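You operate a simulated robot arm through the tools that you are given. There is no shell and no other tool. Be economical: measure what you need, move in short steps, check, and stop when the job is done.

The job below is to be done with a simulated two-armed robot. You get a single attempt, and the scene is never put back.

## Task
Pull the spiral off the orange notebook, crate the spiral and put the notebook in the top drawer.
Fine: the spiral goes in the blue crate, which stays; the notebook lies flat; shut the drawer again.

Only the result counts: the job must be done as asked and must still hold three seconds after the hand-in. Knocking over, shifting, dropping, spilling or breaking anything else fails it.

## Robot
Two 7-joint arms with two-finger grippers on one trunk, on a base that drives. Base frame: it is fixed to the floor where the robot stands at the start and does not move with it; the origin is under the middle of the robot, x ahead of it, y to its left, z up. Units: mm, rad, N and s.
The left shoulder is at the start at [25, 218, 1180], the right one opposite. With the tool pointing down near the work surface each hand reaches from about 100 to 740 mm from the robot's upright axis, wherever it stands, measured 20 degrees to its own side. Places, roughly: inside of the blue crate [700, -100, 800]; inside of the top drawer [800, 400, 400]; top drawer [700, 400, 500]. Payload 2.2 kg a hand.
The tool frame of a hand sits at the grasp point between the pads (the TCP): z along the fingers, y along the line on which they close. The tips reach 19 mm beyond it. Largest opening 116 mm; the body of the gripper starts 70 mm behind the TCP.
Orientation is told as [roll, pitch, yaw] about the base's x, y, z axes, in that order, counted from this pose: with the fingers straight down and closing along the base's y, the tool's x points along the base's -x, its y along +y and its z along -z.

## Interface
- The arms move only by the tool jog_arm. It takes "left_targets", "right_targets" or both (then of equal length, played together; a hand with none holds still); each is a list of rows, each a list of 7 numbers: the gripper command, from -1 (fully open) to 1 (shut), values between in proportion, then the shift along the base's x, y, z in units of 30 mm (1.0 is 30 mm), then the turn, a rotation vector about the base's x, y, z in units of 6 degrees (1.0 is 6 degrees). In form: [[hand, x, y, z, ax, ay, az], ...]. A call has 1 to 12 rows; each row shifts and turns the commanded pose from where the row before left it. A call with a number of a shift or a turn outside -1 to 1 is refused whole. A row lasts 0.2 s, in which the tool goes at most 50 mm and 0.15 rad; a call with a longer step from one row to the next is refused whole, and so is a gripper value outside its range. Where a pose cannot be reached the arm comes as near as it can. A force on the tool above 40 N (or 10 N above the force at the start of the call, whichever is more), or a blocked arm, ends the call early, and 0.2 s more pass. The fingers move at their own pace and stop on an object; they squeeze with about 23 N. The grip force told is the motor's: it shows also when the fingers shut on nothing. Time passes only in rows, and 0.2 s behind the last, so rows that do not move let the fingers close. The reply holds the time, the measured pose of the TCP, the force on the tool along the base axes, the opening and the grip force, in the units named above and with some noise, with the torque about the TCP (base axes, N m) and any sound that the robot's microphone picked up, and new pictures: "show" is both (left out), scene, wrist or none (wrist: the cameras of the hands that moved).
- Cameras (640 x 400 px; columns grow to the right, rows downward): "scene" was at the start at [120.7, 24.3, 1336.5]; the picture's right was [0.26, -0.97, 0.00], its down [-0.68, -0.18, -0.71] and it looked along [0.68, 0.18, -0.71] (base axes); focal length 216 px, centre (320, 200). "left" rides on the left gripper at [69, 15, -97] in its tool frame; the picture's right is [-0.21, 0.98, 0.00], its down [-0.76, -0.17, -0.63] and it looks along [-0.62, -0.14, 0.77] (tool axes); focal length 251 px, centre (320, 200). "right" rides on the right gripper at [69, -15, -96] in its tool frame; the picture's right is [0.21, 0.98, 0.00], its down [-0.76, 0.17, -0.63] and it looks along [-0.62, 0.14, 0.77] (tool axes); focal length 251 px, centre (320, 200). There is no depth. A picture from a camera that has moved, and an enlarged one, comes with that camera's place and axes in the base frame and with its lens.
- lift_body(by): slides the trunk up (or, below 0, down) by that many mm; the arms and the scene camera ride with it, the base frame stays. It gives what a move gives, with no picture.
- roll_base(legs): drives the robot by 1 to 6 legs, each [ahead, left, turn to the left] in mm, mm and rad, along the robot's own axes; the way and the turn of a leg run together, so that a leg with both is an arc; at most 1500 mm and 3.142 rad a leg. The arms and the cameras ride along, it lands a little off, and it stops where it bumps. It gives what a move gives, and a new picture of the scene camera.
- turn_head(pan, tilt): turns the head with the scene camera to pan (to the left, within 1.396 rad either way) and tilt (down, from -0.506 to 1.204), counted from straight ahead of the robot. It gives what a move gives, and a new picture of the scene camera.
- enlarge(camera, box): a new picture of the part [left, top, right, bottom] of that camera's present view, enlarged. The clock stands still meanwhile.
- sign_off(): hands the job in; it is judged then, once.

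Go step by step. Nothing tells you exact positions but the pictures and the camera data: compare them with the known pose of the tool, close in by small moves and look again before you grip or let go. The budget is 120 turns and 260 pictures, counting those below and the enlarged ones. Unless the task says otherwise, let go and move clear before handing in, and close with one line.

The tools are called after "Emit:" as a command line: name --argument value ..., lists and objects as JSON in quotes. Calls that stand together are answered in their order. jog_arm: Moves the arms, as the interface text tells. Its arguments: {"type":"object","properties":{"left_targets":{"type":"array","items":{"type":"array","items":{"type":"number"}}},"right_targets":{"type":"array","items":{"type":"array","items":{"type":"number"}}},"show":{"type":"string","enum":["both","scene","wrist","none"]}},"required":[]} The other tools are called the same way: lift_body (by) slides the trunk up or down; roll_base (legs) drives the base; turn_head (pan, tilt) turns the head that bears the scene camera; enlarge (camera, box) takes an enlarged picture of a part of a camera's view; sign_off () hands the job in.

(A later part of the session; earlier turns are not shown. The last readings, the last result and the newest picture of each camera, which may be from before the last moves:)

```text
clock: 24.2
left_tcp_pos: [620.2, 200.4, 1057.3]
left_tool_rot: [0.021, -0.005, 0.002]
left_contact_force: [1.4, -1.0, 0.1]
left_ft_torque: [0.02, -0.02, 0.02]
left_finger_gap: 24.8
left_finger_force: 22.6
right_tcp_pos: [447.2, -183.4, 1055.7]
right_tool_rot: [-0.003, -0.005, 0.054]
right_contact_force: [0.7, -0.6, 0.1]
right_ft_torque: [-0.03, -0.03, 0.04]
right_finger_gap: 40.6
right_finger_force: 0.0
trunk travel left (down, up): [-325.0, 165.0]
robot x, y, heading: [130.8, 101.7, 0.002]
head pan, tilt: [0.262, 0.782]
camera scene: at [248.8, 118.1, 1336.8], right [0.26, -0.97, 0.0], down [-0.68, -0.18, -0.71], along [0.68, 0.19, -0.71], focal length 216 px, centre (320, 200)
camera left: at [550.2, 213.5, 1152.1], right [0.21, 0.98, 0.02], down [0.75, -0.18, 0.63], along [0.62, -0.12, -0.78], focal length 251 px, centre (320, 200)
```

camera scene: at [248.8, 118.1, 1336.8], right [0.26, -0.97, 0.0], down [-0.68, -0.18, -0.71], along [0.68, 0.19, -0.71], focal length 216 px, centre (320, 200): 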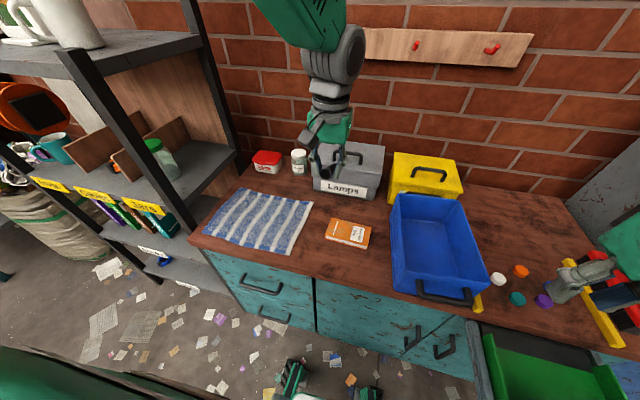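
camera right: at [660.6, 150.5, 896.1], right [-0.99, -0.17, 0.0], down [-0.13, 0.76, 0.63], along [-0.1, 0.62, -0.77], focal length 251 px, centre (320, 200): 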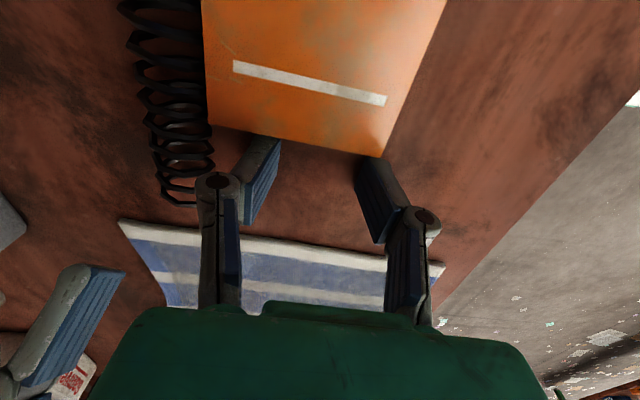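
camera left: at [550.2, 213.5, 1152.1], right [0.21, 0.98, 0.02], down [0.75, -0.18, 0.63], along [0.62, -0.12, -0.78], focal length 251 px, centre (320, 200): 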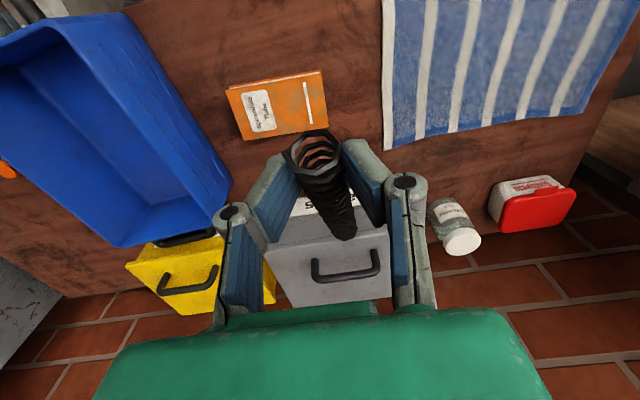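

The notebook now lies without its spiral. The crate is within reach without driving, so I move the left hand above it.

Emit:
jog_arm --left_targets '[[1, -0.08, -0.75, -0.1, 0, 0, 0], [1, -0.08, -0.75, -0.1, 0, 0, 0], [1, -0.08, -0.75, -0.1, 0, 0, 0], [1, -0.08, -0.75, -0.1, 0, 0, 0], [1, -0.08, -0.75, -0.1, 0, 0, 0], [1, -0.08, -0.75, -0.1, 0, 0, 0], [1, -0.08, -0.75, -0.1, 0, 0, 0], [1, -0.08, -0.75, -0.1, 0, 0, 0], [1, -0.08, -0.75, -0.1, 0, 0, 0], [1, -0.08, -0.75, -0.1, 0, 0, 0], [1, -0.08, -0.75, -0.1, 0, 0, 0], [1, -0.08, -0.75, -0.1, 0, 0, 0]]' --show "both"

```text
clock: 26.8
left_tcp_pos: [598.2, -65.3, 1021.0]
left_tool_rot: [0.017, -0.004, 0.013]
left_contact_force: [0.2, -0.6, -0.4]
left_ft_torque: [0.04, 0.01, -0.01]
left_finger_gap: 24.8
left_finger_force: 22.9
right_tcp_pos: [447.8, -185.3, 1055.1]
right_tool_rot: [0.001, -0.003, 0.054]
right_contact_force: [0.6, 0.4, -0.2]
right_ft_torque: [0.07, 0.01, 0.01]
right_finger_gap: 40.7
right_finger_force: 0.0
trunk travel left (down, up): [-325.0, 165.0]
robot x, y, heading: [130.7, 99.2, 0.001]
head pan, tilt: [0.262, 0.782]
camera scene: at [250.5, 115.2, 1336.6], right [0.26, -0.97, 0.0], down [-0.68, -0.18, -0.71], along [0.68, 0.19, -0.71], focal length 216 px, centre (320, 200)
camera left: at [528.2, -54.6, 1115.9], right [0.2, 0.98, 0.02], down [0.76, -0.17, 0.63], along [0.62, -0.11, -0.77], focal length 251 px, centre (320, 200)
```

scene: 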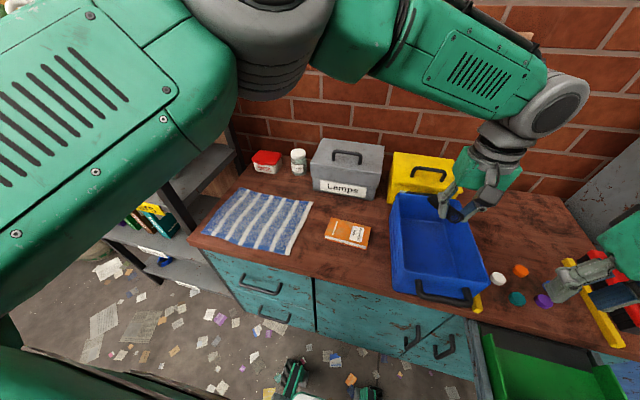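
left: 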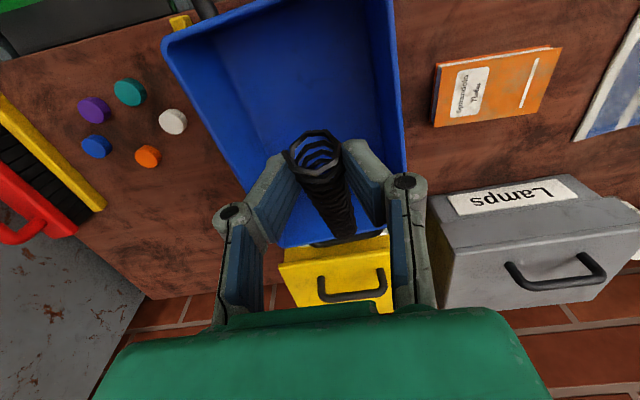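

The hand is centred over the crate (rim about x 530–780, y -175 to 15). I lower the coil, tip first, towards the crate floor.

Emit:
jog_arm --left_targets '[[1, 0.1, -0.1, -0.7, 0, 0, 0], [1, 0.1, -0.1, -0.7, 0, 0, 0], [1, 0.1, -0.1, -0.7, 0, 0, 0], [1, 0, 0, -0.7, 0, 0, 0], [1, 0, 0, -0.7, 0, 0, 0], [1, 0, 0, -0.5, 0, 0, 0], [1, 0, 0, 0, 0, 0, 0]]' --show "both"

```text
clock: 28.4
left_tcp_pos: [599.8, -76.5, 898.5]
left_tool_rot: [0.02, -0.005, 0.001]
left_contact_force: [-0.3, 0.7, -0.5]
left_ft_torque: [-0.06, 0.0, 0.02]
left_finger_gap: 24.9
left_finger_force: 23.4
right_tcp_pos: [448.6, -184.2, 1055.0]
right_tool_rot: [-0.001, -0.004, 0.052]
right_contact_force: [-0.2, -0.5, -0.4]
right_ft_torque: [0.0, -0.02, 0.05]
right_finger_gap: 40.6
right_finger_force: 0.1
trunk travel left (down, up): [-325.0, 165.0]
robot x, y, heading: [133.5, 98.0, 0.002]
head pan, tilt: [0.262, 0.782]
camera scene: at [249.7, 116.4, 1336.7], right [0.26, -0.97, 0.0], down [-0.68, -0.18, -0.71], along [0.68, 0.19, -0.71], focal length 216 px, centre (320, 200)
camera left: at [530.8, -64.2, 994.4], right [0.21, 0.98, 0.02], down [0.75, -0.18, 0.63], along [0.62, -0.12, -0.77], focal length 251 px, centre (320, 200)
```

scene: 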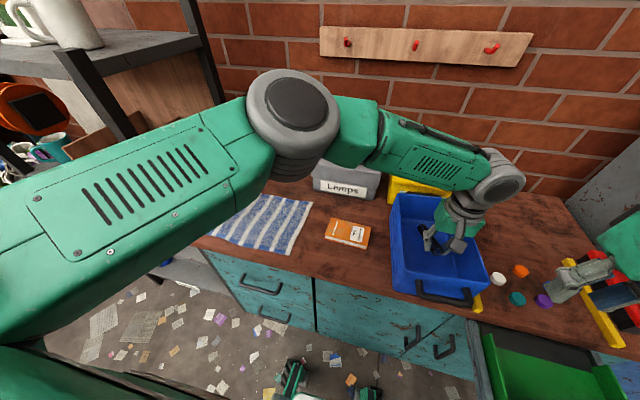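
left: 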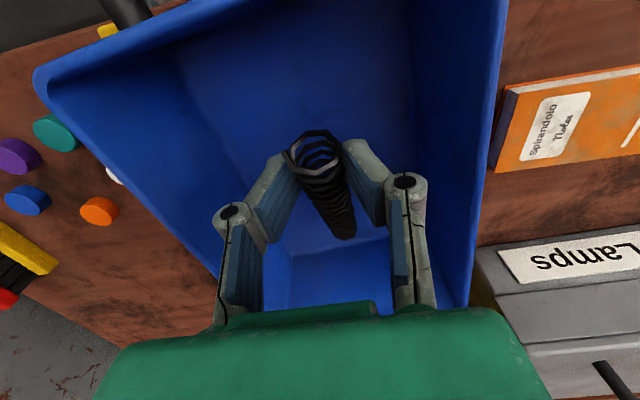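

Still no contact. I lower a little further until the tip touches.

Emit:
jog_arm --left_targets '[[1, 0, 0, -0.25, 0, 0, 0], [1, 0, 0, -0.25, 0, 0, 0], [1, 0, 0, -0.2, 0, 0, 0], [1, 0, 0, 0, 0, 0, 0]]' --show "wrist"

```text
clock: 29.4
left_tcp_pos: [600.9, -76.6, 878.3]
left_tool_rot: [0.018, -0.006, -0.001]
left_contact_force: [-3.9, 0.5, 7.9]
left_ft_torque: [-0.07, -0.55, -0.04]
left_finger_gap: 24.8
left_finger_force: 22.6
right_tcp_pos: [448.3, -184.3, 1055.9]
right_tool_rot: [-0.002, -0.004, 0.053]
right_contact_force: [0.1, 1.4, 0.3]
right_ft_torque: [0.0, 0.01, 0.02]
right_finger_gap: 40.3
right_finger_force: 0.0
trunk travel left (down, up): [-325.0, 165.0]
robot x, y, heading: [130.4, 100.7, 0.003]
head pan, tilt: [0.262, 0.782]
camera left: at [530.5, -64.4, 974.8], right [0.21, 0.98, 0.02], down [0.75, -0.18, 0.63], along [0.62, -0.12, -0.77], focal length 251 px, centre (320, 200)
```

left: 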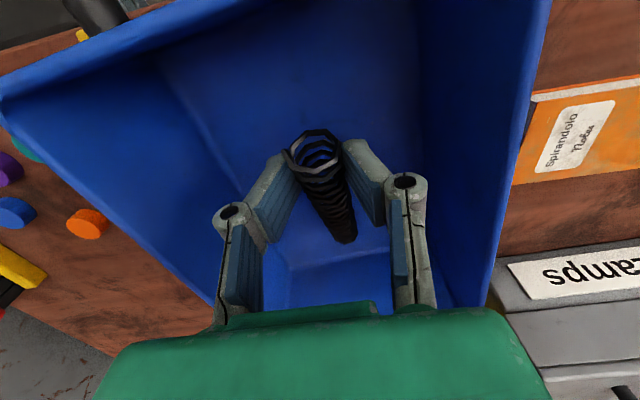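

The tip touches the crate floor. I back up a touch, open the fingers partway and let the coil drop flat.

Emit:
jog_arm --left_targets '[[1, 0, 0, 0.1, 0, 0, 0], [0.3, 0, 0, 0, 0, 0, 0], [0.1, 0, 0, 0, 0, 0, 0], [0.1, 0, 0, 0, 0, 0, 0]]' --show "wrist"

```text
clock: 30.4
left_tcp_pos: [600.7, -76.6, 881.4]
left_tool_rot: [0.019, -0.005, -0.001]
left_contact_force: [1.2, -1.5, 0.3]
left_ft_torque: [-0.02, 0.03, -0.03]
left_finger_gap: 52.5
left_finger_force: 0.0
right_tcp_pos: [449.4, -183.6, 1055.0]
right_tool_rot: [-0.001, -0.002, 0.055]
right_contact_force: [0.4, 0.2, 0.7]
right_ft_torque: [0.0, 0.01, -0.02]
right_finger_gap: 40.6
right_finger_force: 0.1
trunk travel left (down, up): [-325.0, 165.0]
robot x, y, heading: [131.4, 101.7, 0.002]
head pan, tilt: [0.262, 0.782]
camera left: at [531.9, -64.6, 977.1], right [0.21, 0.98, 0.02], down [0.75, -0.18, 0.63], along [0.62, -0.12, -0.77], focal length 251 px, centre (320, 200)
```

left: 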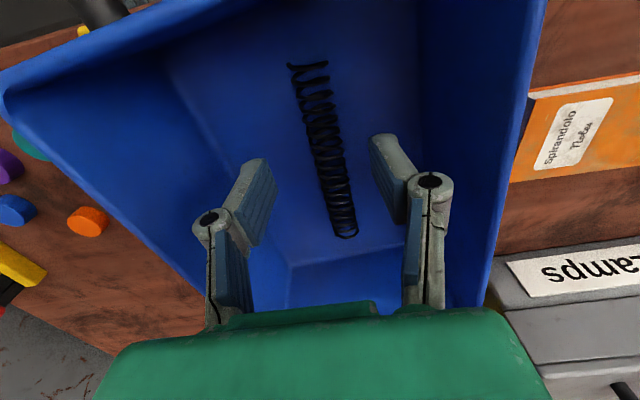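

The spiral lies flat in the crate. Now the left hand lifts out and returns to its side while the right hand goes above the notebook, which it will pick up and hold while the left opens the drawer.

Emit:
jog_arm --left_targets '[[0.1, 0, 0, 1, 0, 0, 0], [0.1, 0, 0, 1, 0, 0, 0], [0.1, 0, 0, 1, 0, 0, 0], [0.1, 0, 0, 1, 0, 0, 0], [0.1, 0, 0.9, 0.4, 0, 0, 0], [0.1, 0, 1, 0.4, 0, 0, 0], [0.1, 0, 1, 0.4, 0, 0, 0], [0.1, 0, 1, 0.4, 0, 0, 0], [0.1, 0, 1, 0.4, 0, 0, 0], [0.1, 0, 1, 0.4, 0, 0, 0], [0.1, 0, 1, 0.4, 0, 0, 0], [0.1, 0, 1, 0.2, 0, 0, 0]]' --show "none"

Emit:
jog_arm --left_targets '[[0.1, 0, 1, 0, 0, 0, 0], [0.1, 0, 1, 0, 0, 0, 0], [0.1, 0, 1, 0, 0, 0, 0], [0.1, 0, 1, 0, 0, 0, 0], [0.1, 0, 1, 0, 0, 0, 0], [0.1, 0, 1, 0, 0, 0, 0], [0.1, 0, 1, 0, 0, 0, 0], [0.1, 0, 1, 0, 0, 0, 0], [0.1, 0, 1, 0, 0, 0, 0], [0.1, 0, 0.5, 0, 0, 0, 0], [0.1, 0, 0, 0, 0, 0, 0], [0.1, 0, 0, 0, 0, 0, 0]]' --right_targets '[[-1, 0.59, 0.9, -0.3, 0, 0, 1], [-1, 0.59, 0.9, -0.3, 0, 0, 1], [-1, 0.59, 0.9, -0.3, 0, 0, 1], [-1, 0.59, 0.9, -0.3, 0, 0, 1], [-1, 0.59, 0.9, -0.3, 0, 0, 1], [-1, 0.59, 0.9, -0.3, 0, 0, 1], [-1, 0.59, 0.9, -0.3, 0, 0, 1], [-1, 0.59, 0.9, -0.3, 0, 0, 1], [-1, 0.59, 0.9, -0.3, 0, 0, 1], [-1, 0.59, 0.9, -0.3, 0, 0, 1], [-1, 0.59, 0.9, -0.3, 0, 0, 1], [-1, 0.59, 0.9, -0.3, 0, 0, 1]]' --show "none"

Emit:
jog_arm --right_targets '[[-1, 0, 0, 0, 0, 0, 1], [-1, 0, 0, 0, 0, 0, 1], [-1, 0, 0, 0, 0, 0, 0]]' --show "both"

```text
clock: 33.0
left_tcp_pos: [599.5, 161.9, 1094.0]
left_tool_rot: [0.017, -0.005, -0.001]
left_contact_force: [-0.3, 0.0, 0.3]
left_ft_torque: [-0.02, 0.01, -0.01]
left_finger_gap: 52.2
left_finger_force: 0.0
right_tcp_pos: [449.3, -182.8, 1056.1]
right_tool_rot: [-0.002, -0.005, 0.054]
right_contact_force: [0.4, 0.3, -0.1]
right_ft_torque: [-0.01, 0.02, 0.0]
right_finger_gap: 40.9
right_finger_force: 0.0
trunk travel left (down, up): [-325.0, 165.0]
robot x, y, heading: [129.6, 104.4, 0.005]
head pan, tilt: [0.262, 0.782]
```

```text
clock: 35.6
left_tcp_pos: [601.5, 447.6, 1092.2]
left_tool_rot: [0.015, -0.003, -0.001]
left_contact_force: [-0.2, -0.4, -0.1]
left_ft_torque: [0.03, 0.02, 0.01]
left_finger_gap: 51.9
left_finger_force: 0.0
right_tcp_pos: [661.7, 143.7, 946.2]
right_tool_rot: [0.0, -0.004, 1.309]
right_contact_force: [-0.7, -0.3, -0.2]
right_ft_torque: [0.0, 0.0, -0.01]
right_finger_gap: 116.0
right_finger_force: 0.0
trunk travel left (down, up): [-325.0, 165.0]
robot x, y, heading: [129.9, 100.9, 0.005]
head pan, tilt: [0.262, 0.782]
```

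```text
clock: 36.4
left_tcp_pos: [598.5, 447.2, 1092.3]
left_tool_rot: [0.019, -0.003, 0.0]
left_contact_force: [-0.5, -0.2, 0.2]
left_ft_torque: [0.0, 0.04, -0.02]
left_finger_gap: 52.4
left_finger_force: 0.0
right_tcp_pos: [661.1, 143.2, 944.6]
right_tool_rot: [-0.001, -0.004, 1.521]
right_contact_force: [0.2, 0.1, -0.8]
right_ft_torque: [-0.01, -0.02, 0.01]
right_finger_gap: 116.0
right_finger_force: 0.0
trunk travel left (down, up): [-325.0, 165.0]
robot x, y, heading: [131.8, 98.2, 0.003]
head pan, tilt: [0.262, 0.782]
camera scene: at [250.5, 122.7, 1336.5], right [0.26, -0.97, 0.0], down [-0.68, -0.19, -0.71], along [0.68, 0.18, -0.71], focal length 216 px, centre (320, 200)
camera right: at [671.2, 72.1, 1040.5], right [-0.99, -0.17, 0.0], down [-0.13, 0.76, 0.63], along [-0.1, 0.63, -0.77], focal length 251 px, centre (320, 200)
```

scene: 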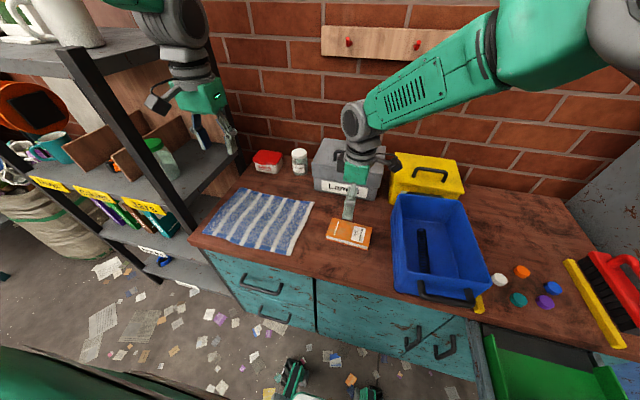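
right: 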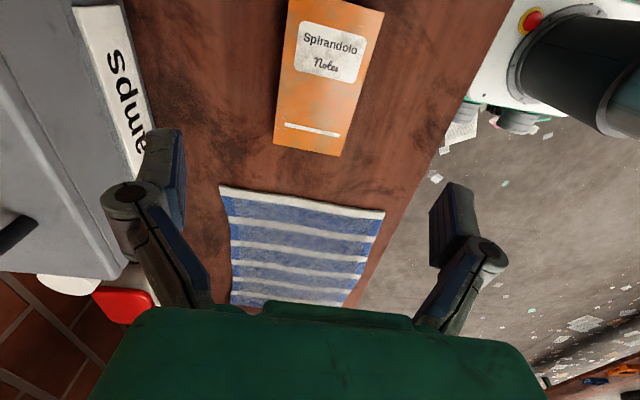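

The right hand is nearly over the notebook's middle (about (659, 138)) with matching yaw. I lower it astride the notebook.

Emit:
jog_arm --right_targets '[[-1, -0.05, -0.1, -0.9, 0, 0, 0], [-1, 0, -0.1, -0.9, 0, 0, 0], [-1, 0, 0, -0.9, 0, 0, 0], [-1, 0, 0, -0.9, 0, 0, 0], [-1, 0, 0, -0.7, 0, 0, 0], [-1, 0, 0, -0.4, 0, 0, 0], [-1, 0, 0, 0, 0, 0, 0]]' --show "both"

Emit:
enlarge --camera "scene" --box '[300, 180, 420, 260]'

```text
clock: 38.0
left_tcp_pos: [600.5, 447.6, 1092.4]
left_tool_rot: [0.017, -0.004, 0.0]
left_contact_force: [0.3, 0.8, 0.1]
left_ft_torque: [-0.01, -0.02, 0.01]
left_finger_gap: 52.1
left_finger_force: 0.1
right_tcp_pos: [659.6, 136.9, 803.0]
right_tool_rot: [-0.002, -0.002, 1.519]
right_contact_force: [-0.2, -0.7, -0.1]
right_ft_torque: [0.0, 0.04, 0.0]
right_finger_gap: 116.3
right_finger_force: 0.2
trunk travel left (down, up): [-325.0, 165.0]
robot x, y, heading: [132.6, 95.6, -0.001]
head pan, tilt: [0.262, 0.782]
camera scene: at [250.8, 123.0, 1336.5], right [0.26, -0.97, 0.0], down [-0.68, -0.19, -0.71], along [0.68, 0.18, -0.71], focal length 216 px, centre (320, 200)
camera right: at [669.9, 65.4, 897.8], right [-0.99, -0.16, 0.0], down [-0.13, 0.76, 0.64], along [-0.1, 0.63, -0.77], focal length 251 px, centre (320, 200)
```

scene: 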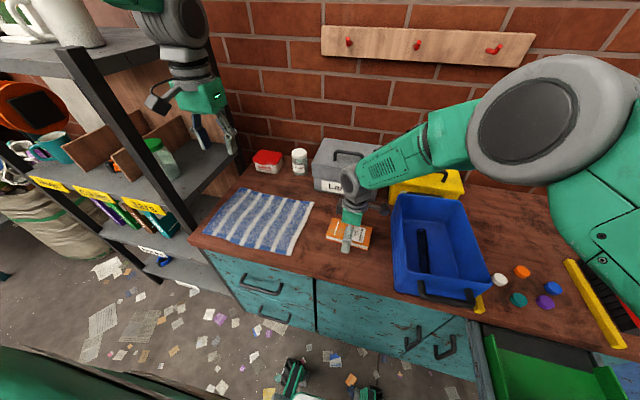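
right: 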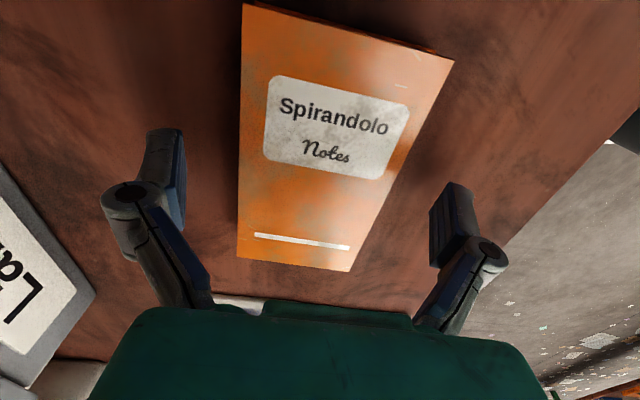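

```text
5.00 times, centred on (360, 220) of scene
camera zoom: at [250.8, 123.0, 1336.5], right [0.26, -0.97, 0.0], down [-0.68, -0.19, -0.71], along [0.68, 0.18, -0.71], focal length 1080 px, centre (120, 100)
```

zoom: 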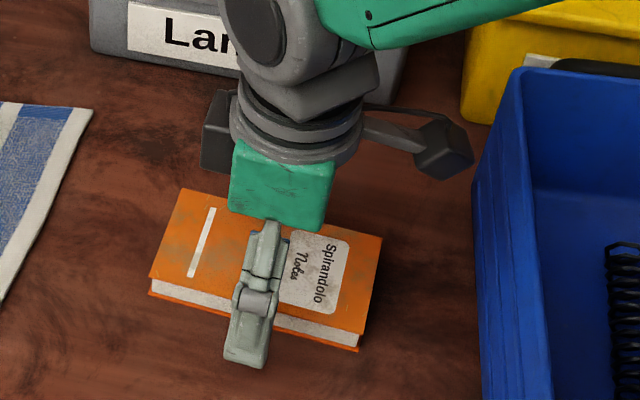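

The fingers straddle the notebook with room on both sides. I lower 3 mm and close.

Emit:
jog_arm --right_targets '[[-1, 0, 0, -0.08, 0, 0, 0], [1, 0, 0, 0, 0, 0, 0], [1, 0, 0, 0, 0, 0, 0], [1, 0, 0, 0, 0, 0, 0]]' --show "wrist"

```text
clock: 39.0
left_tcp_pos: [601.0, 446.7, 1092.9]
left_tool_rot: [0.018, -0.003, -0.001]
left_contact_force: [-0.2, 0.1, -0.5]
left_ft_torque: [-0.02, 0.0, 0.02]
left_finger_gap: 52.2
left_finger_force: 0.1
right_tcp_pos: [659.4, 137.0, 802.6]
right_tool_rot: [-0.002, -0.004, 1.52]
right_contact_force: [1.1, 0.2, 0.9]
right_ft_torque: [0.08, 0.08, -0.04]
right_finger_gap: 72.6
right_finger_force: 23.0
trunk travel left (down, up): [-325.0, 165.0]
robot x, y, heading: [130.6, 96.5, 0.003]
head pan, tilt: [0.262, 0.782]
camera right: at [669.8, 65.8, 896.1], right [-0.99, -0.16, 0.0], down [-0.13, 0.76, 0.64], along [-0.1, 0.63, -0.77], focal length 251 px, centre (320, 200)
```

right: 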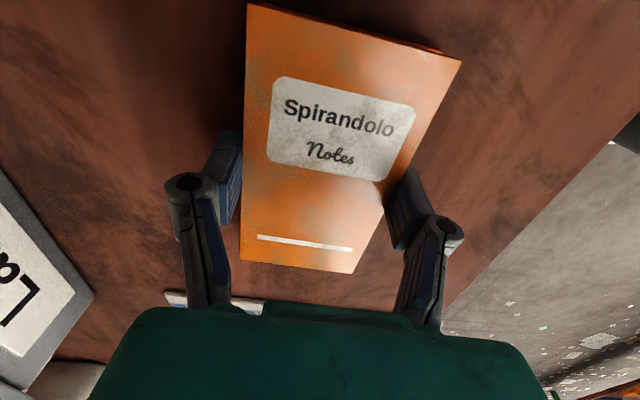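

The notebook is gripped at 73 mm. I lift it and check that it stays level.

Emit:
jog_arm --right_targets '[[1, 0, 0, 0.3, 0, 0, 0], [1, 0, 0, 0.6, 0, 0, 0], [1, 0, 0, 0.8, 0, 0, 0], [1, 0, 0, 0.9, 0, 0, 0], [1, 0, 0, 0.9, 0, 0, 0], [1, 0, 0, 0.9, 0, 0, 0], [1, -0.5, 0, 0.9, 0, 0, 0], [1, -0.5, 0, 0.5, 0, 0, 0], [1, -0.5, 0, 0, 0, 0, 0], [1, -0.5, 0, 0, 0, 0, 0], [1, -0.5, 0, 0, 0, 0, 0], [1, -0.5, 0, 0, 0, 0, 0]]' --show "both"

```text
clock: 41.6
left_tcp_pos: [600.3, 447.5, 1092.5]
left_tool_rot: [0.017, -0.005, 0.0]
left_contact_force: [0.3, 0.2, 0.0]
left_ft_torque: [-0.01, -0.04, 0.0]
left_finger_gap: 52.0
left_finger_force: 0.2
right_tcp_pos: [571.3, 131.9, 974.7]
right_tool_rot: [0.017, -0.015, 1.502]
right_contact_force: [-0.1, 0.0, -2.0]
right_ft_torque: [0.01, -0.02, 0.02]
right_finger_gap: 72.3
right_finger_force: 23.0
trunk travel left (down, up): [-325.0, 165.0]
robot x, y, heading: [127.7, 96.5, 0.007]
head pan, tilt: [0.262, 0.782]
camera scene: at [250.0, 122.7, 1336.6], right [0.26, -0.97, 0.0], down [-0.68, -0.19, -0.71], along [0.68, 0.18, -0.71], focal length 216 px, centre (320, 200)
camera right: at [582.8, 59.4, 1067.2], right [-0.99, -0.15, 0.01], down [-0.1, 0.76, 0.65], along [-0.1, 0.64, -0.76], focal length 251 px, centre (320, 200)
```

scene: 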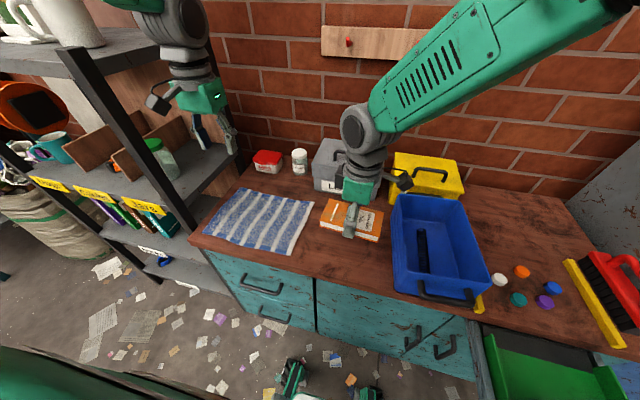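
right: 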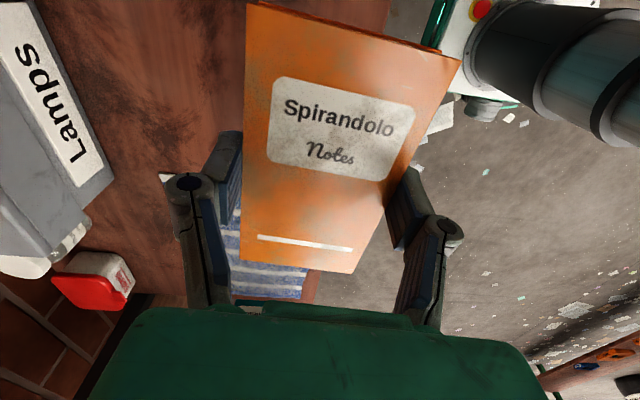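

The notebook is held level. I drive back and a little left so both hands are in front of the bench, facing the drawer.

Emit:
roll_base --legs '[[-180, 0, 0], [0, 90, 0]]'

Emit:
jog_arm --left_targets '[[0.1, 0, 0, 0, 0, 0, -1], [0.1, 0, 0, 0, 0, 0, -1], [0.1, 0, 0, 0, 0, 0, -1], [0.1, 0, 0, 0, 0, 0, -1], [0.1, 0, 0, 0, 0, 0, -1], [0.1, 0, 0, 0, 0, 0, -1], [0.1, 0, 0, 0, 0, 0, -1], [0.1, 0, 0, 0, 0, 0, -1], [0.1, 0, 0, 0, 0, 0, -1], [0.1, 0, 0, 0, 0, 0, -1], [0.1, 0, 0, 0, 0, 0, -1], [0.1, 0, 0, 0, 0, 0, -1]]' --show "none"

Emit:
jog_arm --left_targets '[[0.1, 0, -0.5, -0.3, 0, 0, -1], [0.1, 0, -0.5, -0.3, 0, 0, -1], [0.1, 0, -0.5, -0.3, 0, 0, -1], [0.1, 0, -0.5, -0.3, 0, -1, 0], [0.1, 0, -0.5, -0.3, 0, -1, 0], [0.1, 0, -0.5, -0.3, 0, -1, 0], [0.1, 0, -0.5, -0.3, 0, -1, 0], [0.1, 0, -0.5, -0.3, 0, -1, 0], [0.1, 0, 0, -0.3, 0, -1, 0], [0.1, 0, 0, -0.3, 0, -1, 0], [0.1, 0, 0, -0.3, 0, -1, 0], [0.1, 0, 0, -0.3, 0, -1, 0]]' --show "both"

```text
clock: 43.9
left_tcp_pos: [413.9, 493.0, 1107.3]
left_tool_rot: [0.052, -0.009, 0.0]
left_contact_force: [0.0, -1.9, 1.3]
left_ft_torque: [0.2, -0.03, 0.0]
left_finger_gap: 52.1
left_finger_force: 0.0
right_tcp_pos: [384.1, 188.9, 980.2]
right_tool_rot: [-0.002, -0.038, 1.526]
right_contact_force: [-2.8, -1.4, -3.0]
right_ft_torque: [0.04, -0.13, -0.03]
right_finger_gap: 72.5
right_finger_force: 23.3
trunk travel left (down, up): [-325.0, 165.0]
robot x, y, heading: [-50.0, 178.2, 0.007]
head pan, tilt: [0.262, 0.782]
camera scene: at [64.1, 175.2, 1337.2], right [0.27, -0.96, -0.02], down [-0.68, -0.17, -0.71], along [0.68, 0.2, -0.7], focal length 216 px, centre (320, 200)
```

scene: 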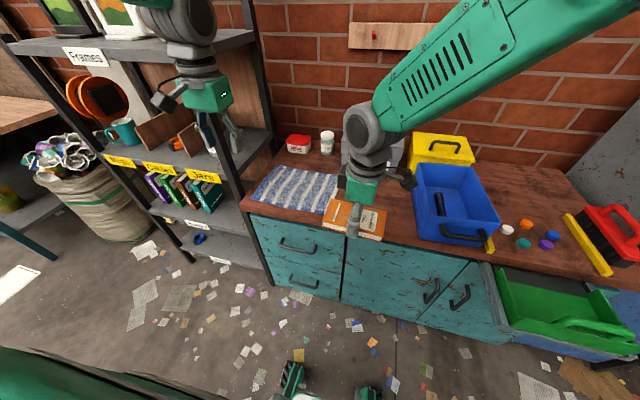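

```text
clock: 46.7
left_tcp_pos: [409.0, 472.4, 1111.5]
left_tool_rot: [0.045, 0.019, -1.262]
left_contact_force: [-0.8, -1.6, 0.2]
left_ft_torque: [0.12, 0.05, 0.0]
left_finger_gap: 52.2
left_finger_force: 0.1
right_tcp_pos: [382.4, 168.1, 981.8]
right_tool_rot: [-0.003, -0.044, 1.522]
right_contact_force: [1.0, -1.1, -0.8]
right_ft_torque: [0.19, 0.01, 0.04]
right_finger_gap: 72.3
right_finger_force: 22.8
trunk travel left (down, up): [-325.0, 165.0]
robot x, y, heading: [-52.1, 171.1, 0.006]
head pan, tilt: [0.262, 0.782]
stopped in row 12 (left hand): the arm was blocked; the commanded pose is now the measured one
```

```text
clock: 49.5
left_tcp_pos: [413.6, 380.5, 1016.6]
left_tool_rot: [1.019, -0.059, -1.546]
left_contact_force: [-0.9, 1.1, 0.0]
left_ft_torque: [-0.05, -0.06, -0.03]
left_finger_gap: 52.1
left_finger_force: 0.0
right_tcp_pos: [378.0, 191.7, 982.9]
right_tool_rot: [-0.008, -0.02, 1.526]
right_contact_force: [-0.6, 0.5, -1.0]
right_ft_torque: [-0.06, -0.04, 0.01]
right_finger_gap: 72.2
right_finger_force: 22.7
trunk travel left (down, up): [-325.0, 165.0]
robot x, y, heading: [-52.5, 170.5, 0.007]
head pan, tilt: [0.262, 0.782]
stopped in row 12 (left hand): the arm was blocked; the commanded pose is now the measured one
camera scene: at [67.6, 191.6, 1336.6], right [0.26, -0.96, 0.0], down [-0.68, -0.19, -0.71], along [0.68, 0.19, -0.71], focal length 216 px, centre (320, 200)
camera left: at [338.2, 450.7, 1075.5], right [0.52, -0.15, 0.84], down [-0.61, -0.76, 0.23], along [0.6, -0.63, -0.48], focal length 251 px, centre (320, 200)
```

scene: 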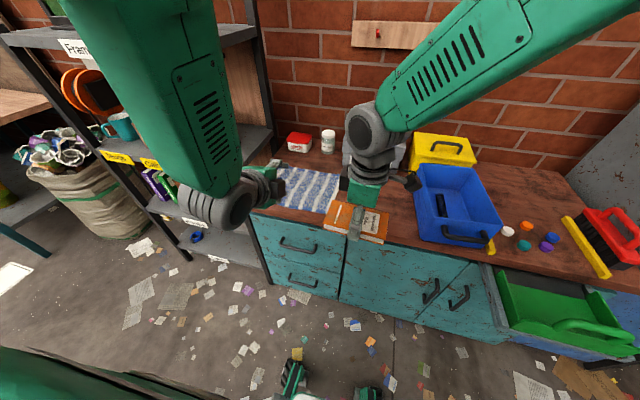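
left: 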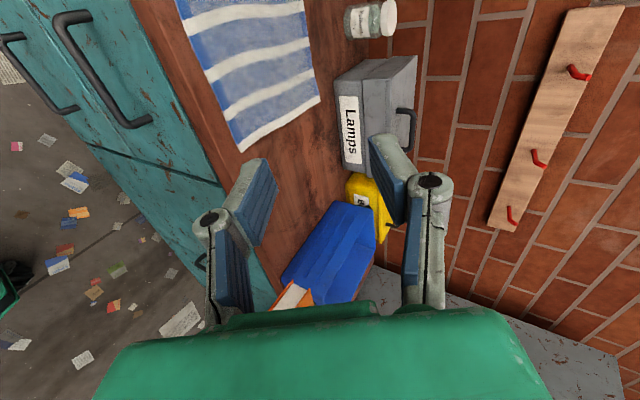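

The left hand now points forward and down at about 58 degrees, good enough for the handle. I lower the trunk so that the hands come down to drawer height in front of the bench.

Emit:
lift_body --by -300

Emit:
turn_head --pan 0.35 --tilt 0.75

Emit:
jog_arm --left_targets '[[0.1, 0, 0, 0, 0, 0, 0]]' --show "wrist"

```text
clock: 52.5
left_tcp_pos: [415.7, 369.7, 720.1]
left_tool_rot: [1.02, -0.054, -1.545]
left_contact_force: [1.5, -1.1, 0.7]
left_ft_torque: [0.02, 0.03, 0.03]
left_finger_gap: 52.2
left_finger_force: 0.0
right_tcp_pos: [381.7, 178.9, 682.7]
right_tool_rot: [-0.007, -0.029, 1.52]
right_contact_force: [-0.9, -0.5, -0.1]
right_ft_torque: [-0.02, 0.0, 0.0]
right_finger_gap: 72.1
right_finger_force: 23.0
trunk travel left (down, up): [-25.0, 465.0]
robot x, y, heading: [-49.5, 167.7, 0.003]
head pan, tilt: [0.262, 0.782]
```

```text
clock: 53.1
left_tcp_pos: [416.1, 373.4, 718.7]
left_tool_rot: [1.019, -0.059, -1.543]
left_contact_force: [-0.8, -0.3, -0.4]
left_ft_torque: [0.01, -0.01, 0.01]
left_finger_gap: 52.3
left_finger_force: 0.1
right_tcp_pos: [379.4, 184.1, 682.5]
right_tool_rot: [-0.006, -0.024, 1.522]
right_contact_force: [0.5, -0.5, -1.3]
right_ft_torque: [-0.03, 0.0, 0.0]
right_finger_gap: 72.4
right_finger_force: 23.5
trunk travel left (down, up): [-25.0, 465.0]
robot x, y, heading: [-50.1, 167.0, 0.008]
head pan, tilt: [0.351, 0.75]
camera scene: at [66.8, 190.8, 1036.9], right [0.27, -0.96, 0.0], down [-0.68, -0.19, -0.71], along [0.68, 0.19, -0.7], focal length 216 px, centre (320, 200)
```

scene: 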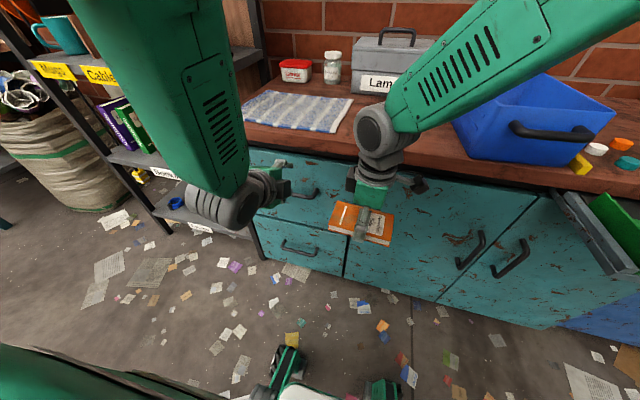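

```text
clock: 53.5
left_tcp_pos: [416.2, 374.1, 719.6]
left_tool_rot: [1.02, -0.058, -1.543]
left_contact_force: [0.3, 0.4, -0.6]
left_ft_torque: [0.03, -0.03, -0.01]
left_finger_gap: 52.2
left_finger_force: 0.2
right_tcp_pos: [379.6, 184.7, 683.7]
right_tool_rot: [-0.007, -0.025, 1.523]
right_contact_force: [-0.4, 0.3, -1.5]
right_ft_torque: [-0.02, -0.01, -0.01]
right_finger_gap: 72.6
right_finger_force: 22.6
trunk travel left (down, up): [-25.0, 465.0]
robot x, y, heading: [-56.2, 166.0, 0.004]
head pan, tilt: [0.351, 0.75]
camera left: at [339.1, 444.3, 776.9], right [0.51, -0.15, 0.84], down [-0.61, -0.76, 0.23], along [0.61, -0.63, -0.48], focal length 251 px, centre (320, 200)
```

left: 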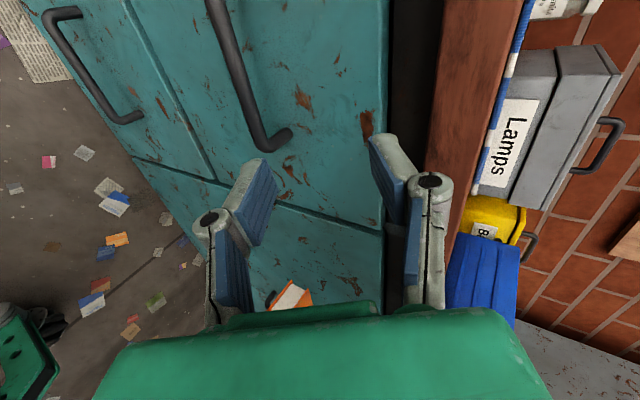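

The handle is visible in both views. I enlarge the scene view to triangulate it.

Emit:
enlarge --camera "scene" --box '[220, 130, 400, 290]'

Emit:
enlarge --camera "left" --box '[140, 0, 460, 200]'

```text
2.50 times, centred on (310, 210) of scene
camera zoom: at [66.9, 192.2, 1036.9], right [0.27, -0.96, 0.0], down [-0.68, -0.19, -0.71], along [0.68, 0.19, -0.7], focal length 540 px, centre (345, 175)
```

zoom: 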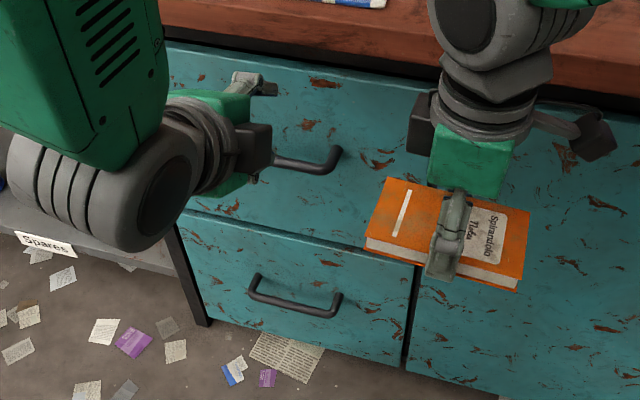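

```text
2.00 times, centred on (300, 100) of left
camera zoom: at [339.1, 444.3, 776.9], right [0.51, -0.15, 0.84], down [-0.61, -0.76, 0.23], along [0.61, -0.63, -0.48], focal length 503 px, centre (360, 400)
```

zoom: 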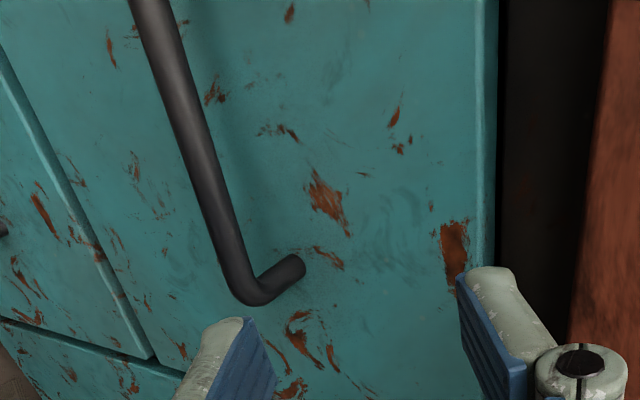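

The handle bar runs along y from about 325 to 470 at x about 492, z about 600. I move the left hand to a pre-grasp point in line with it and narrow the opening.

Emit:
jog_arm --left_targets '[[0.4, 0, 0.2, -0.75, 0, 0, 0], [0.4, 0.1, 0.2, -0.75, 0, 0, 0], [0.4, 0.3, 0.2, -0.75, 0, 0, 0], [0.4, 0.6, 0.1, -0.8, 0, 0, 0], [0.4, 0, 0, 0, 0, 0, 0]]' --show "wrist"

Emit:
enlarge --camera "scene" --box '[220, 130, 400, 290]'

```text
clock: 54.7
left_tcp_pos: [447.3, 399.3, 628.7]
left_tool_rot: [1.02, -0.075, -1.521]
left_contact_force: [0.7, 0.6, -0.2]
left_ft_torque: [0.01, 0.01, -0.01]
left_finger_gap: 35.0
left_finger_force: 0.0
right_tcp_pos: [380.2, 186.0, 683.1]
right_tool_rot: [-0.008, -0.025, 1.523]
right_contact_force: [-0.3, 0.2, -1.2]
right_ft_torque: [0.01, -0.03, 0.04]
right_finger_gap: 72.5
right_finger_force: 22.9
trunk travel left (down, up): [-25.0, 465.0]
robot x, y, heading: [-54.4, 166.1, 0.004]
head pan, tilt: [0.351, 0.75]
camera left: at [368.5, 468.4, 685.1], right [0.52, -0.13, 0.85], down [-0.59, -0.77, 0.25], along [0.62, -0.63, -0.47], focal length 251 px, centre (320, 200)
```

left: 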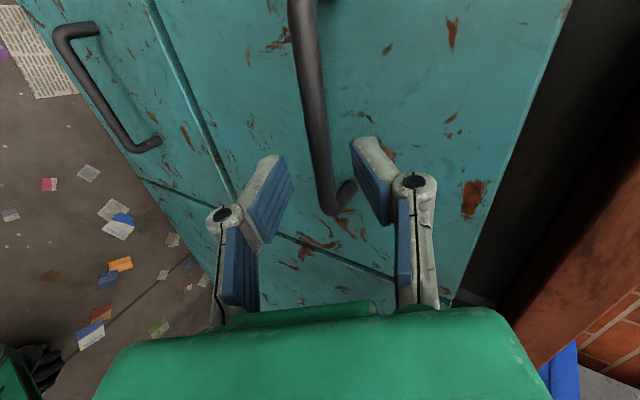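

```text
2.50 times, centred on (310, 210) of scene
camera zoom: at [66.2, 198.3, 1039.2], right [0.35, -0.94, 0.0], down [-0.64, -0.24, -0.73], along [0.68, 0.26, -0.68], focal length 540 px, centre (345, 175)
```

zoom: 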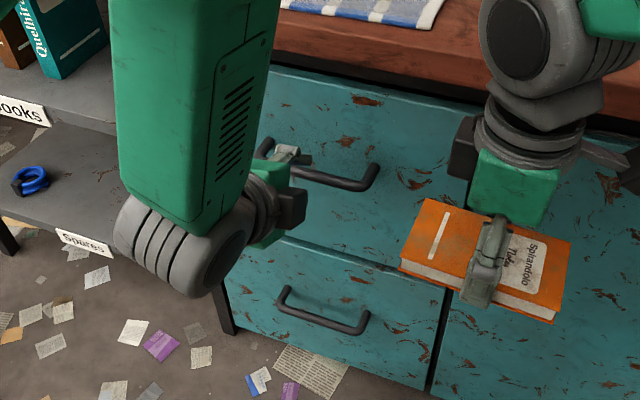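

The bar is centred between the fingers. I advance along the finger direction.

Emit:
jog_arm --left_targets '[[0.45, 0.42, 0, -0.26, 0, 0, 0], [0.45, 0.42, 0, -0.26, 0, 0, 0], [0.45, 0.42, 0, -0.26, 0, 0, 0], [0.45, 0, 0, 0, 0, 0, 0]]' --show "wrist"

```text
clock: 55.7
left_tcp_pos: [484.1, 398.5, 601.9]
left_tool_rot: [1.016, -0.061, -1.533]
left_contact_force: [0.1, 0.4, 0.2]
left_ft_torque: [0.01, 0.0, -0.05]
left_finger_gap: 31.8
left_finger_force: 0.0
right_tcp_pos: [380.1, 184.8, 682.8]
right_tool_rot: [-0.008, -0.024, 1.522]
right_contact_force: [0.3, -0.2, -1.2]
right_ft_torque: [-0.01, -0.01, -0.01]
right_finger_gap: 72.3
right_finger_force: 23.3
trunk travel left (down, up): [-25.0, 465.0]
robot x, y, heading: [-51.7, 166.6, 0.006]
head pan, tilt: [0.351, 0.75]
camera left: at [407.2, 467.9, 661.1], right [0.52, -0.14, 0.84], down [-0.6, -0.77, 0.24], along [0.61, -0.63, -0.48], focal length 251 px, centre (320, 200)
```

left: 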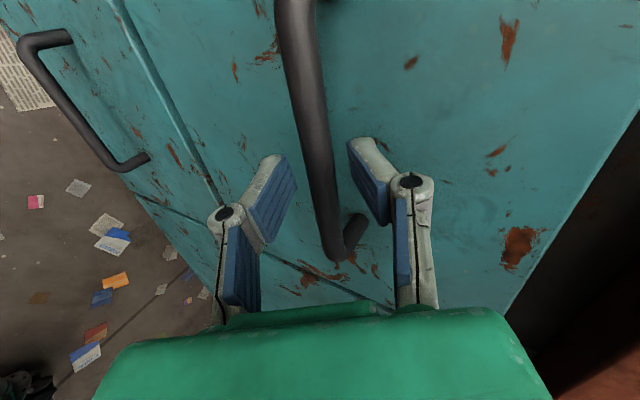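

The bar lies between the fingers. I close on it.

Emit:
jog_arm --left_targets '[[1, 0, 0, 0, 0, 0, 0], [1, 0, 0, 0, 0, 0, 0]]' --show "wrist"

```text
clock: 56.3
left_tcp_pos: [483.6, 399.2, 603.8]
left_tool_rot: [1.019, -0.059, -1.534]
left_contact_force: [1.6, 2.6, 8.3]
left_ft_torque: [0.85, -0.08, -0.75]
left_finger_gap: 11.9
left_finger_force: 38.5
right_tcp_pos: [380.2, 185.1, 682.9]
right_tool_rot: [-0.006, -0.026, 1.523]
right_contact_force: [1.2, 0.5, 0.1]
right_ft_torque: [0.04, 0.07, 0.01]
right_finger_gap: 72.2
right_finger_force: 23.9
trunk travel left (down, up): [-25.0, 465.0]
robot x, y, heading: [-56.0, 167.9, 0.008]
head pan, tilt: [0.351, 0.75]
camera left: at [407.1, 468.0, 661.8], right [0.52, -0.15, 0.84], down [-0.6, -0.77, 0.23], along [0.61, -0.63, -0.48], focal length 251 px, centre (320, 200)
```

left: 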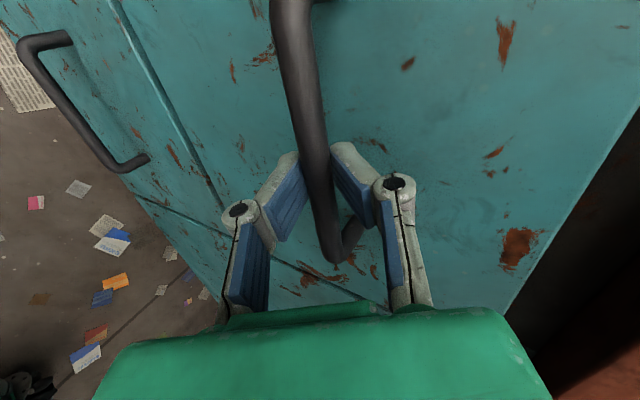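

The bar is held (12 mm). I pull the drawer by backing the base 100 mm.

Emit:
roll_base --legs '[[-100, 0, 0]]'

```text
clock: 57.5
left_tcp_pos: [383.5, 398.6, 603.3]
left_tool_rot: [1.019, -0.062, -1.534]
left_contact_force: [-1.1, 7.9, 1.9]
left_ft_torque: [1.12, 0.04, -0.24]
left_finger_gap: 11.5
left_finger_force: 38.3
right_tcp_pos: [280.4, 184.6, 683.4]
right_tool_rot: [-0.007, -0.025, 1.522]
right_contact_force: [-0.1, 0.0, -0.4]
right_ft_torque: [-0.01, -0.02, -0.02]
right_finger_gap: 72.1
right_finger_force: 22.4
trunk travel left (down, up): [-25.0, 465.0]
robot x, y, heading: [-154.9, 167.9, 0.013]
head pan, tilt: [0.351, 0.75]
camera scene: at [-34.0, 198.7, 1039.2], right [0.35, -0.94, 0.0], down [-0.64, -0.24, -0.73], along [0.68, 0.26, -0.68], focal length 216 px, centre (320, 200)
```

scene: 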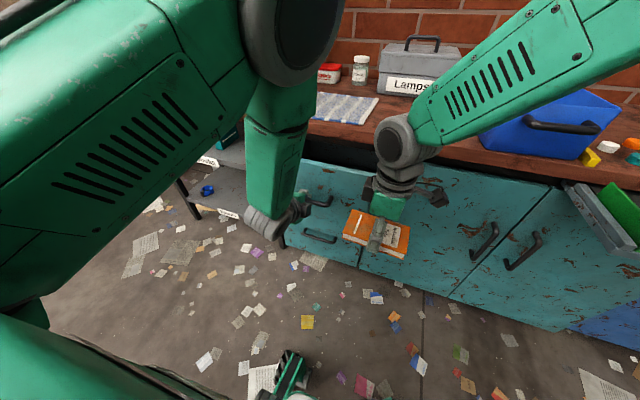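

Emit:
enlarge --camera "scene" --box '[260, 130, 440, 270]'

Emit:
enlarge --camera "left" --box '[0, 0, 640, 400]'

```text
2.86 times, centred on (350, 200) of scene
camera zoom: at [-34.0, 198.7, 1039.2], right [0.35, -0.94, 0.0], down [-0.64, -0.24, -0.73], along [0.68, 0.26, -0.68], focal length 617 px, centre (234, 200)
```

zoom: 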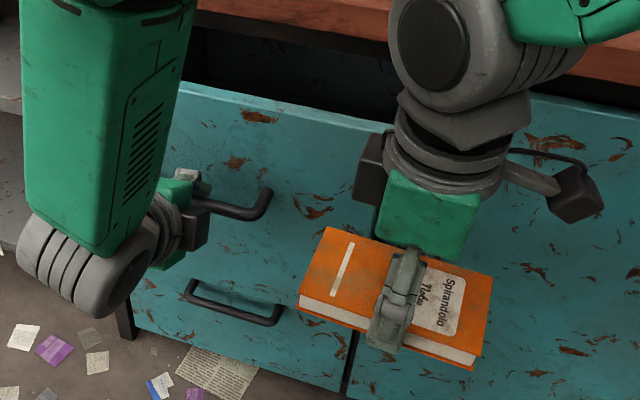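

```text
1.00 times, centred on (320, 200) of left (not enlarged: the box is as wide or as high as the picture)
camera zoom: at [306.5, 467.8, 661.2], right [0.52, -0.14, 0.84], down [-0.6, -0.77, 0.24], along [0.61, -0.63, -0.48], focal length 251 px, centre (320, 200)
```

zoom: 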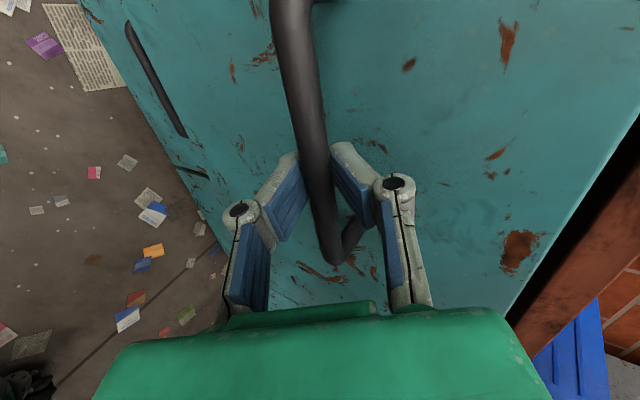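

The drawer is moving with the hand. I pull it a further 140 mm.

Emit:
roll_base --legs '[[-140, 0, 0]]'

Emit:
enlarge --camera "left" --box '[0, 0, 640, 400]'

```text
clock: 58.8
left_tcp_pos: [239.3, 399.1, 602.4]
left_tool_rot: [1.017, -0.063, -1.527]
left_contact_force: [-1.1, -3.1, -16.7]
left_ft_torque: [0.86, 0.13, -0.5]
left_finger_gap: 10.7
left_finger_force: 37.9
right_tcp_pos: [138.1, 183.2, 684.3]
right_tool_rot: [-0.007, -0.025, 1.525]
right_contact_force: [-0.2, 0.1, -1.1]
right_ft_torque: [-0.02, -0.04, -0.02]
right_finger_gap: 72.6
right_finger_force: 22.8
trunk travel left (down, up): [-25.0, 465.0]
robot x, y, heading: [-291.8, 163.8, 0.008]
head pan, tilt: [0.351, 0.75]
camera scene: at [-173.5, 196.6, 1038.7], right [0.35, -0.94, 0.0], down [-0.64, -0.24, -0.73], along [0.68, 0.26, -0.69], focal length 216 px, centre (320, 200)
```

scene: 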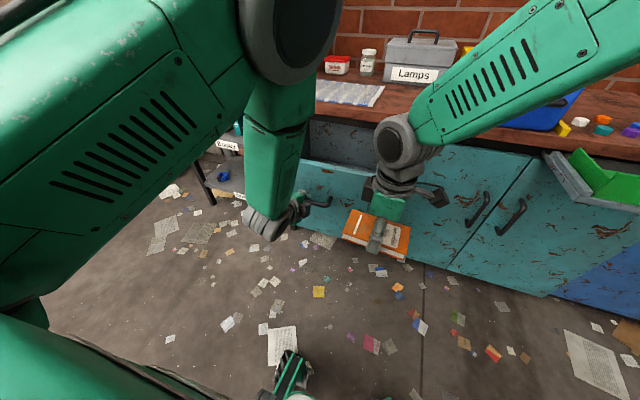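

```text
1.00 times, centred on (320, 200) of left (not enlarged: the box is as wide or as high as the picture)
camera zoom: at [162.3, 467.6, 661.0], right [0.52, -0.14, 0.84], down [-0.59, -0.77, 0.24], along [0.61, -0.62, -0.48], focal length 251 px, centre (320, 200)
```

zoom: 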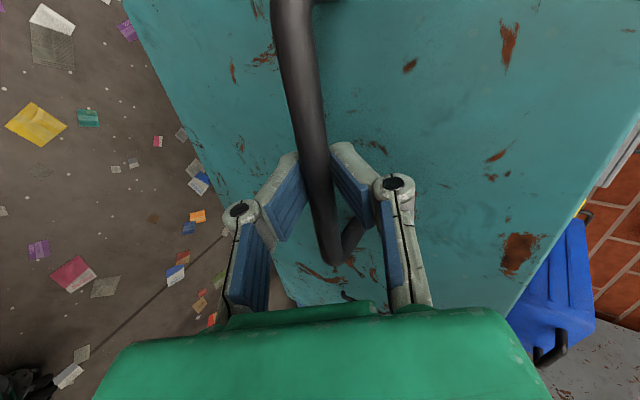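

The drawer is open by 240 mm. I release the handle, back off along the finger direction and raise the left hand well clear.

Emit:
jog_arm --left_targets '[[0.4, 0, 0, 0, 0, 0, 0], [0.3, 0, 0, 0, 0, 0, 0], [0.3, -0.5, 0, 0.3, 0, 0, 0], [0.3, -0.85, 0, 0.5, 0, 0, 0], [0.3, -0.85, 0, 0.5, 0, 0, 0], [0.3, -0.5, 0.3, 0.9, 0, 0, 0], [0.3, 0, 0.5, 1, 0, 0, 0], [0.3, 0, 0.5, 1, 0, 0, 0], [0.3, 0, 0.5, 1, 0, 0, 0], [0.3, 0, 0.5, 1, 0, 0, 0], [0.3, 0, 0.3, 1, 0, 0, 0], [0.3, 0, 0, 1, 0, 0, 0]]' --show "scene"

```text
clock: 61.4
left_tcp_pos: [177.6, 472.9, 848.8]
left_tool_rot: [1.019, -0.061, -1.528]
left_contact_force: [-0.6, -0.3, -0.1]
left_ft_torque: [0.01, -0.01, 0.03]
left_finger_gap: 40.5
left_finger_force: 0.0
left hand out of reach, approached as far as the arm can: row 7, 8, 10
right_tcp_pos: [133.0, 182.1, 687.7]
right_tool_rot: [-0.014, -0.027, 1.524]
right_contact_force: [-0.7, -0.5, -1.4]
right_ft_torque: [-0.02, 0.0, -0.02]
right_finger_gap: 72.2
right_finger_force: 23.1
trunk travel left (down, up): [-25.0, 465.0]
robot x, y, heading: [-290.4, 164.1, 0.011]
head pan, tilt: [0.351, 0.75]
camera scene: at [-176.7, 196.4, 1039.3], right [0.35, -0.94, 0.0], down [-0.64, -0.24, -0.73], along [0.68, 0.26, -0.68], focal length 216 px, centre (320, 200)
```

scene: 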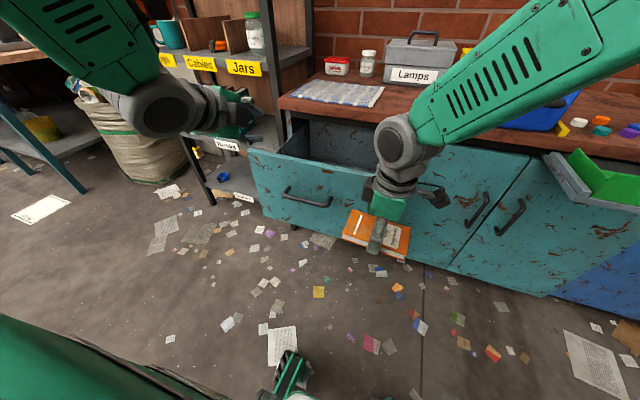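

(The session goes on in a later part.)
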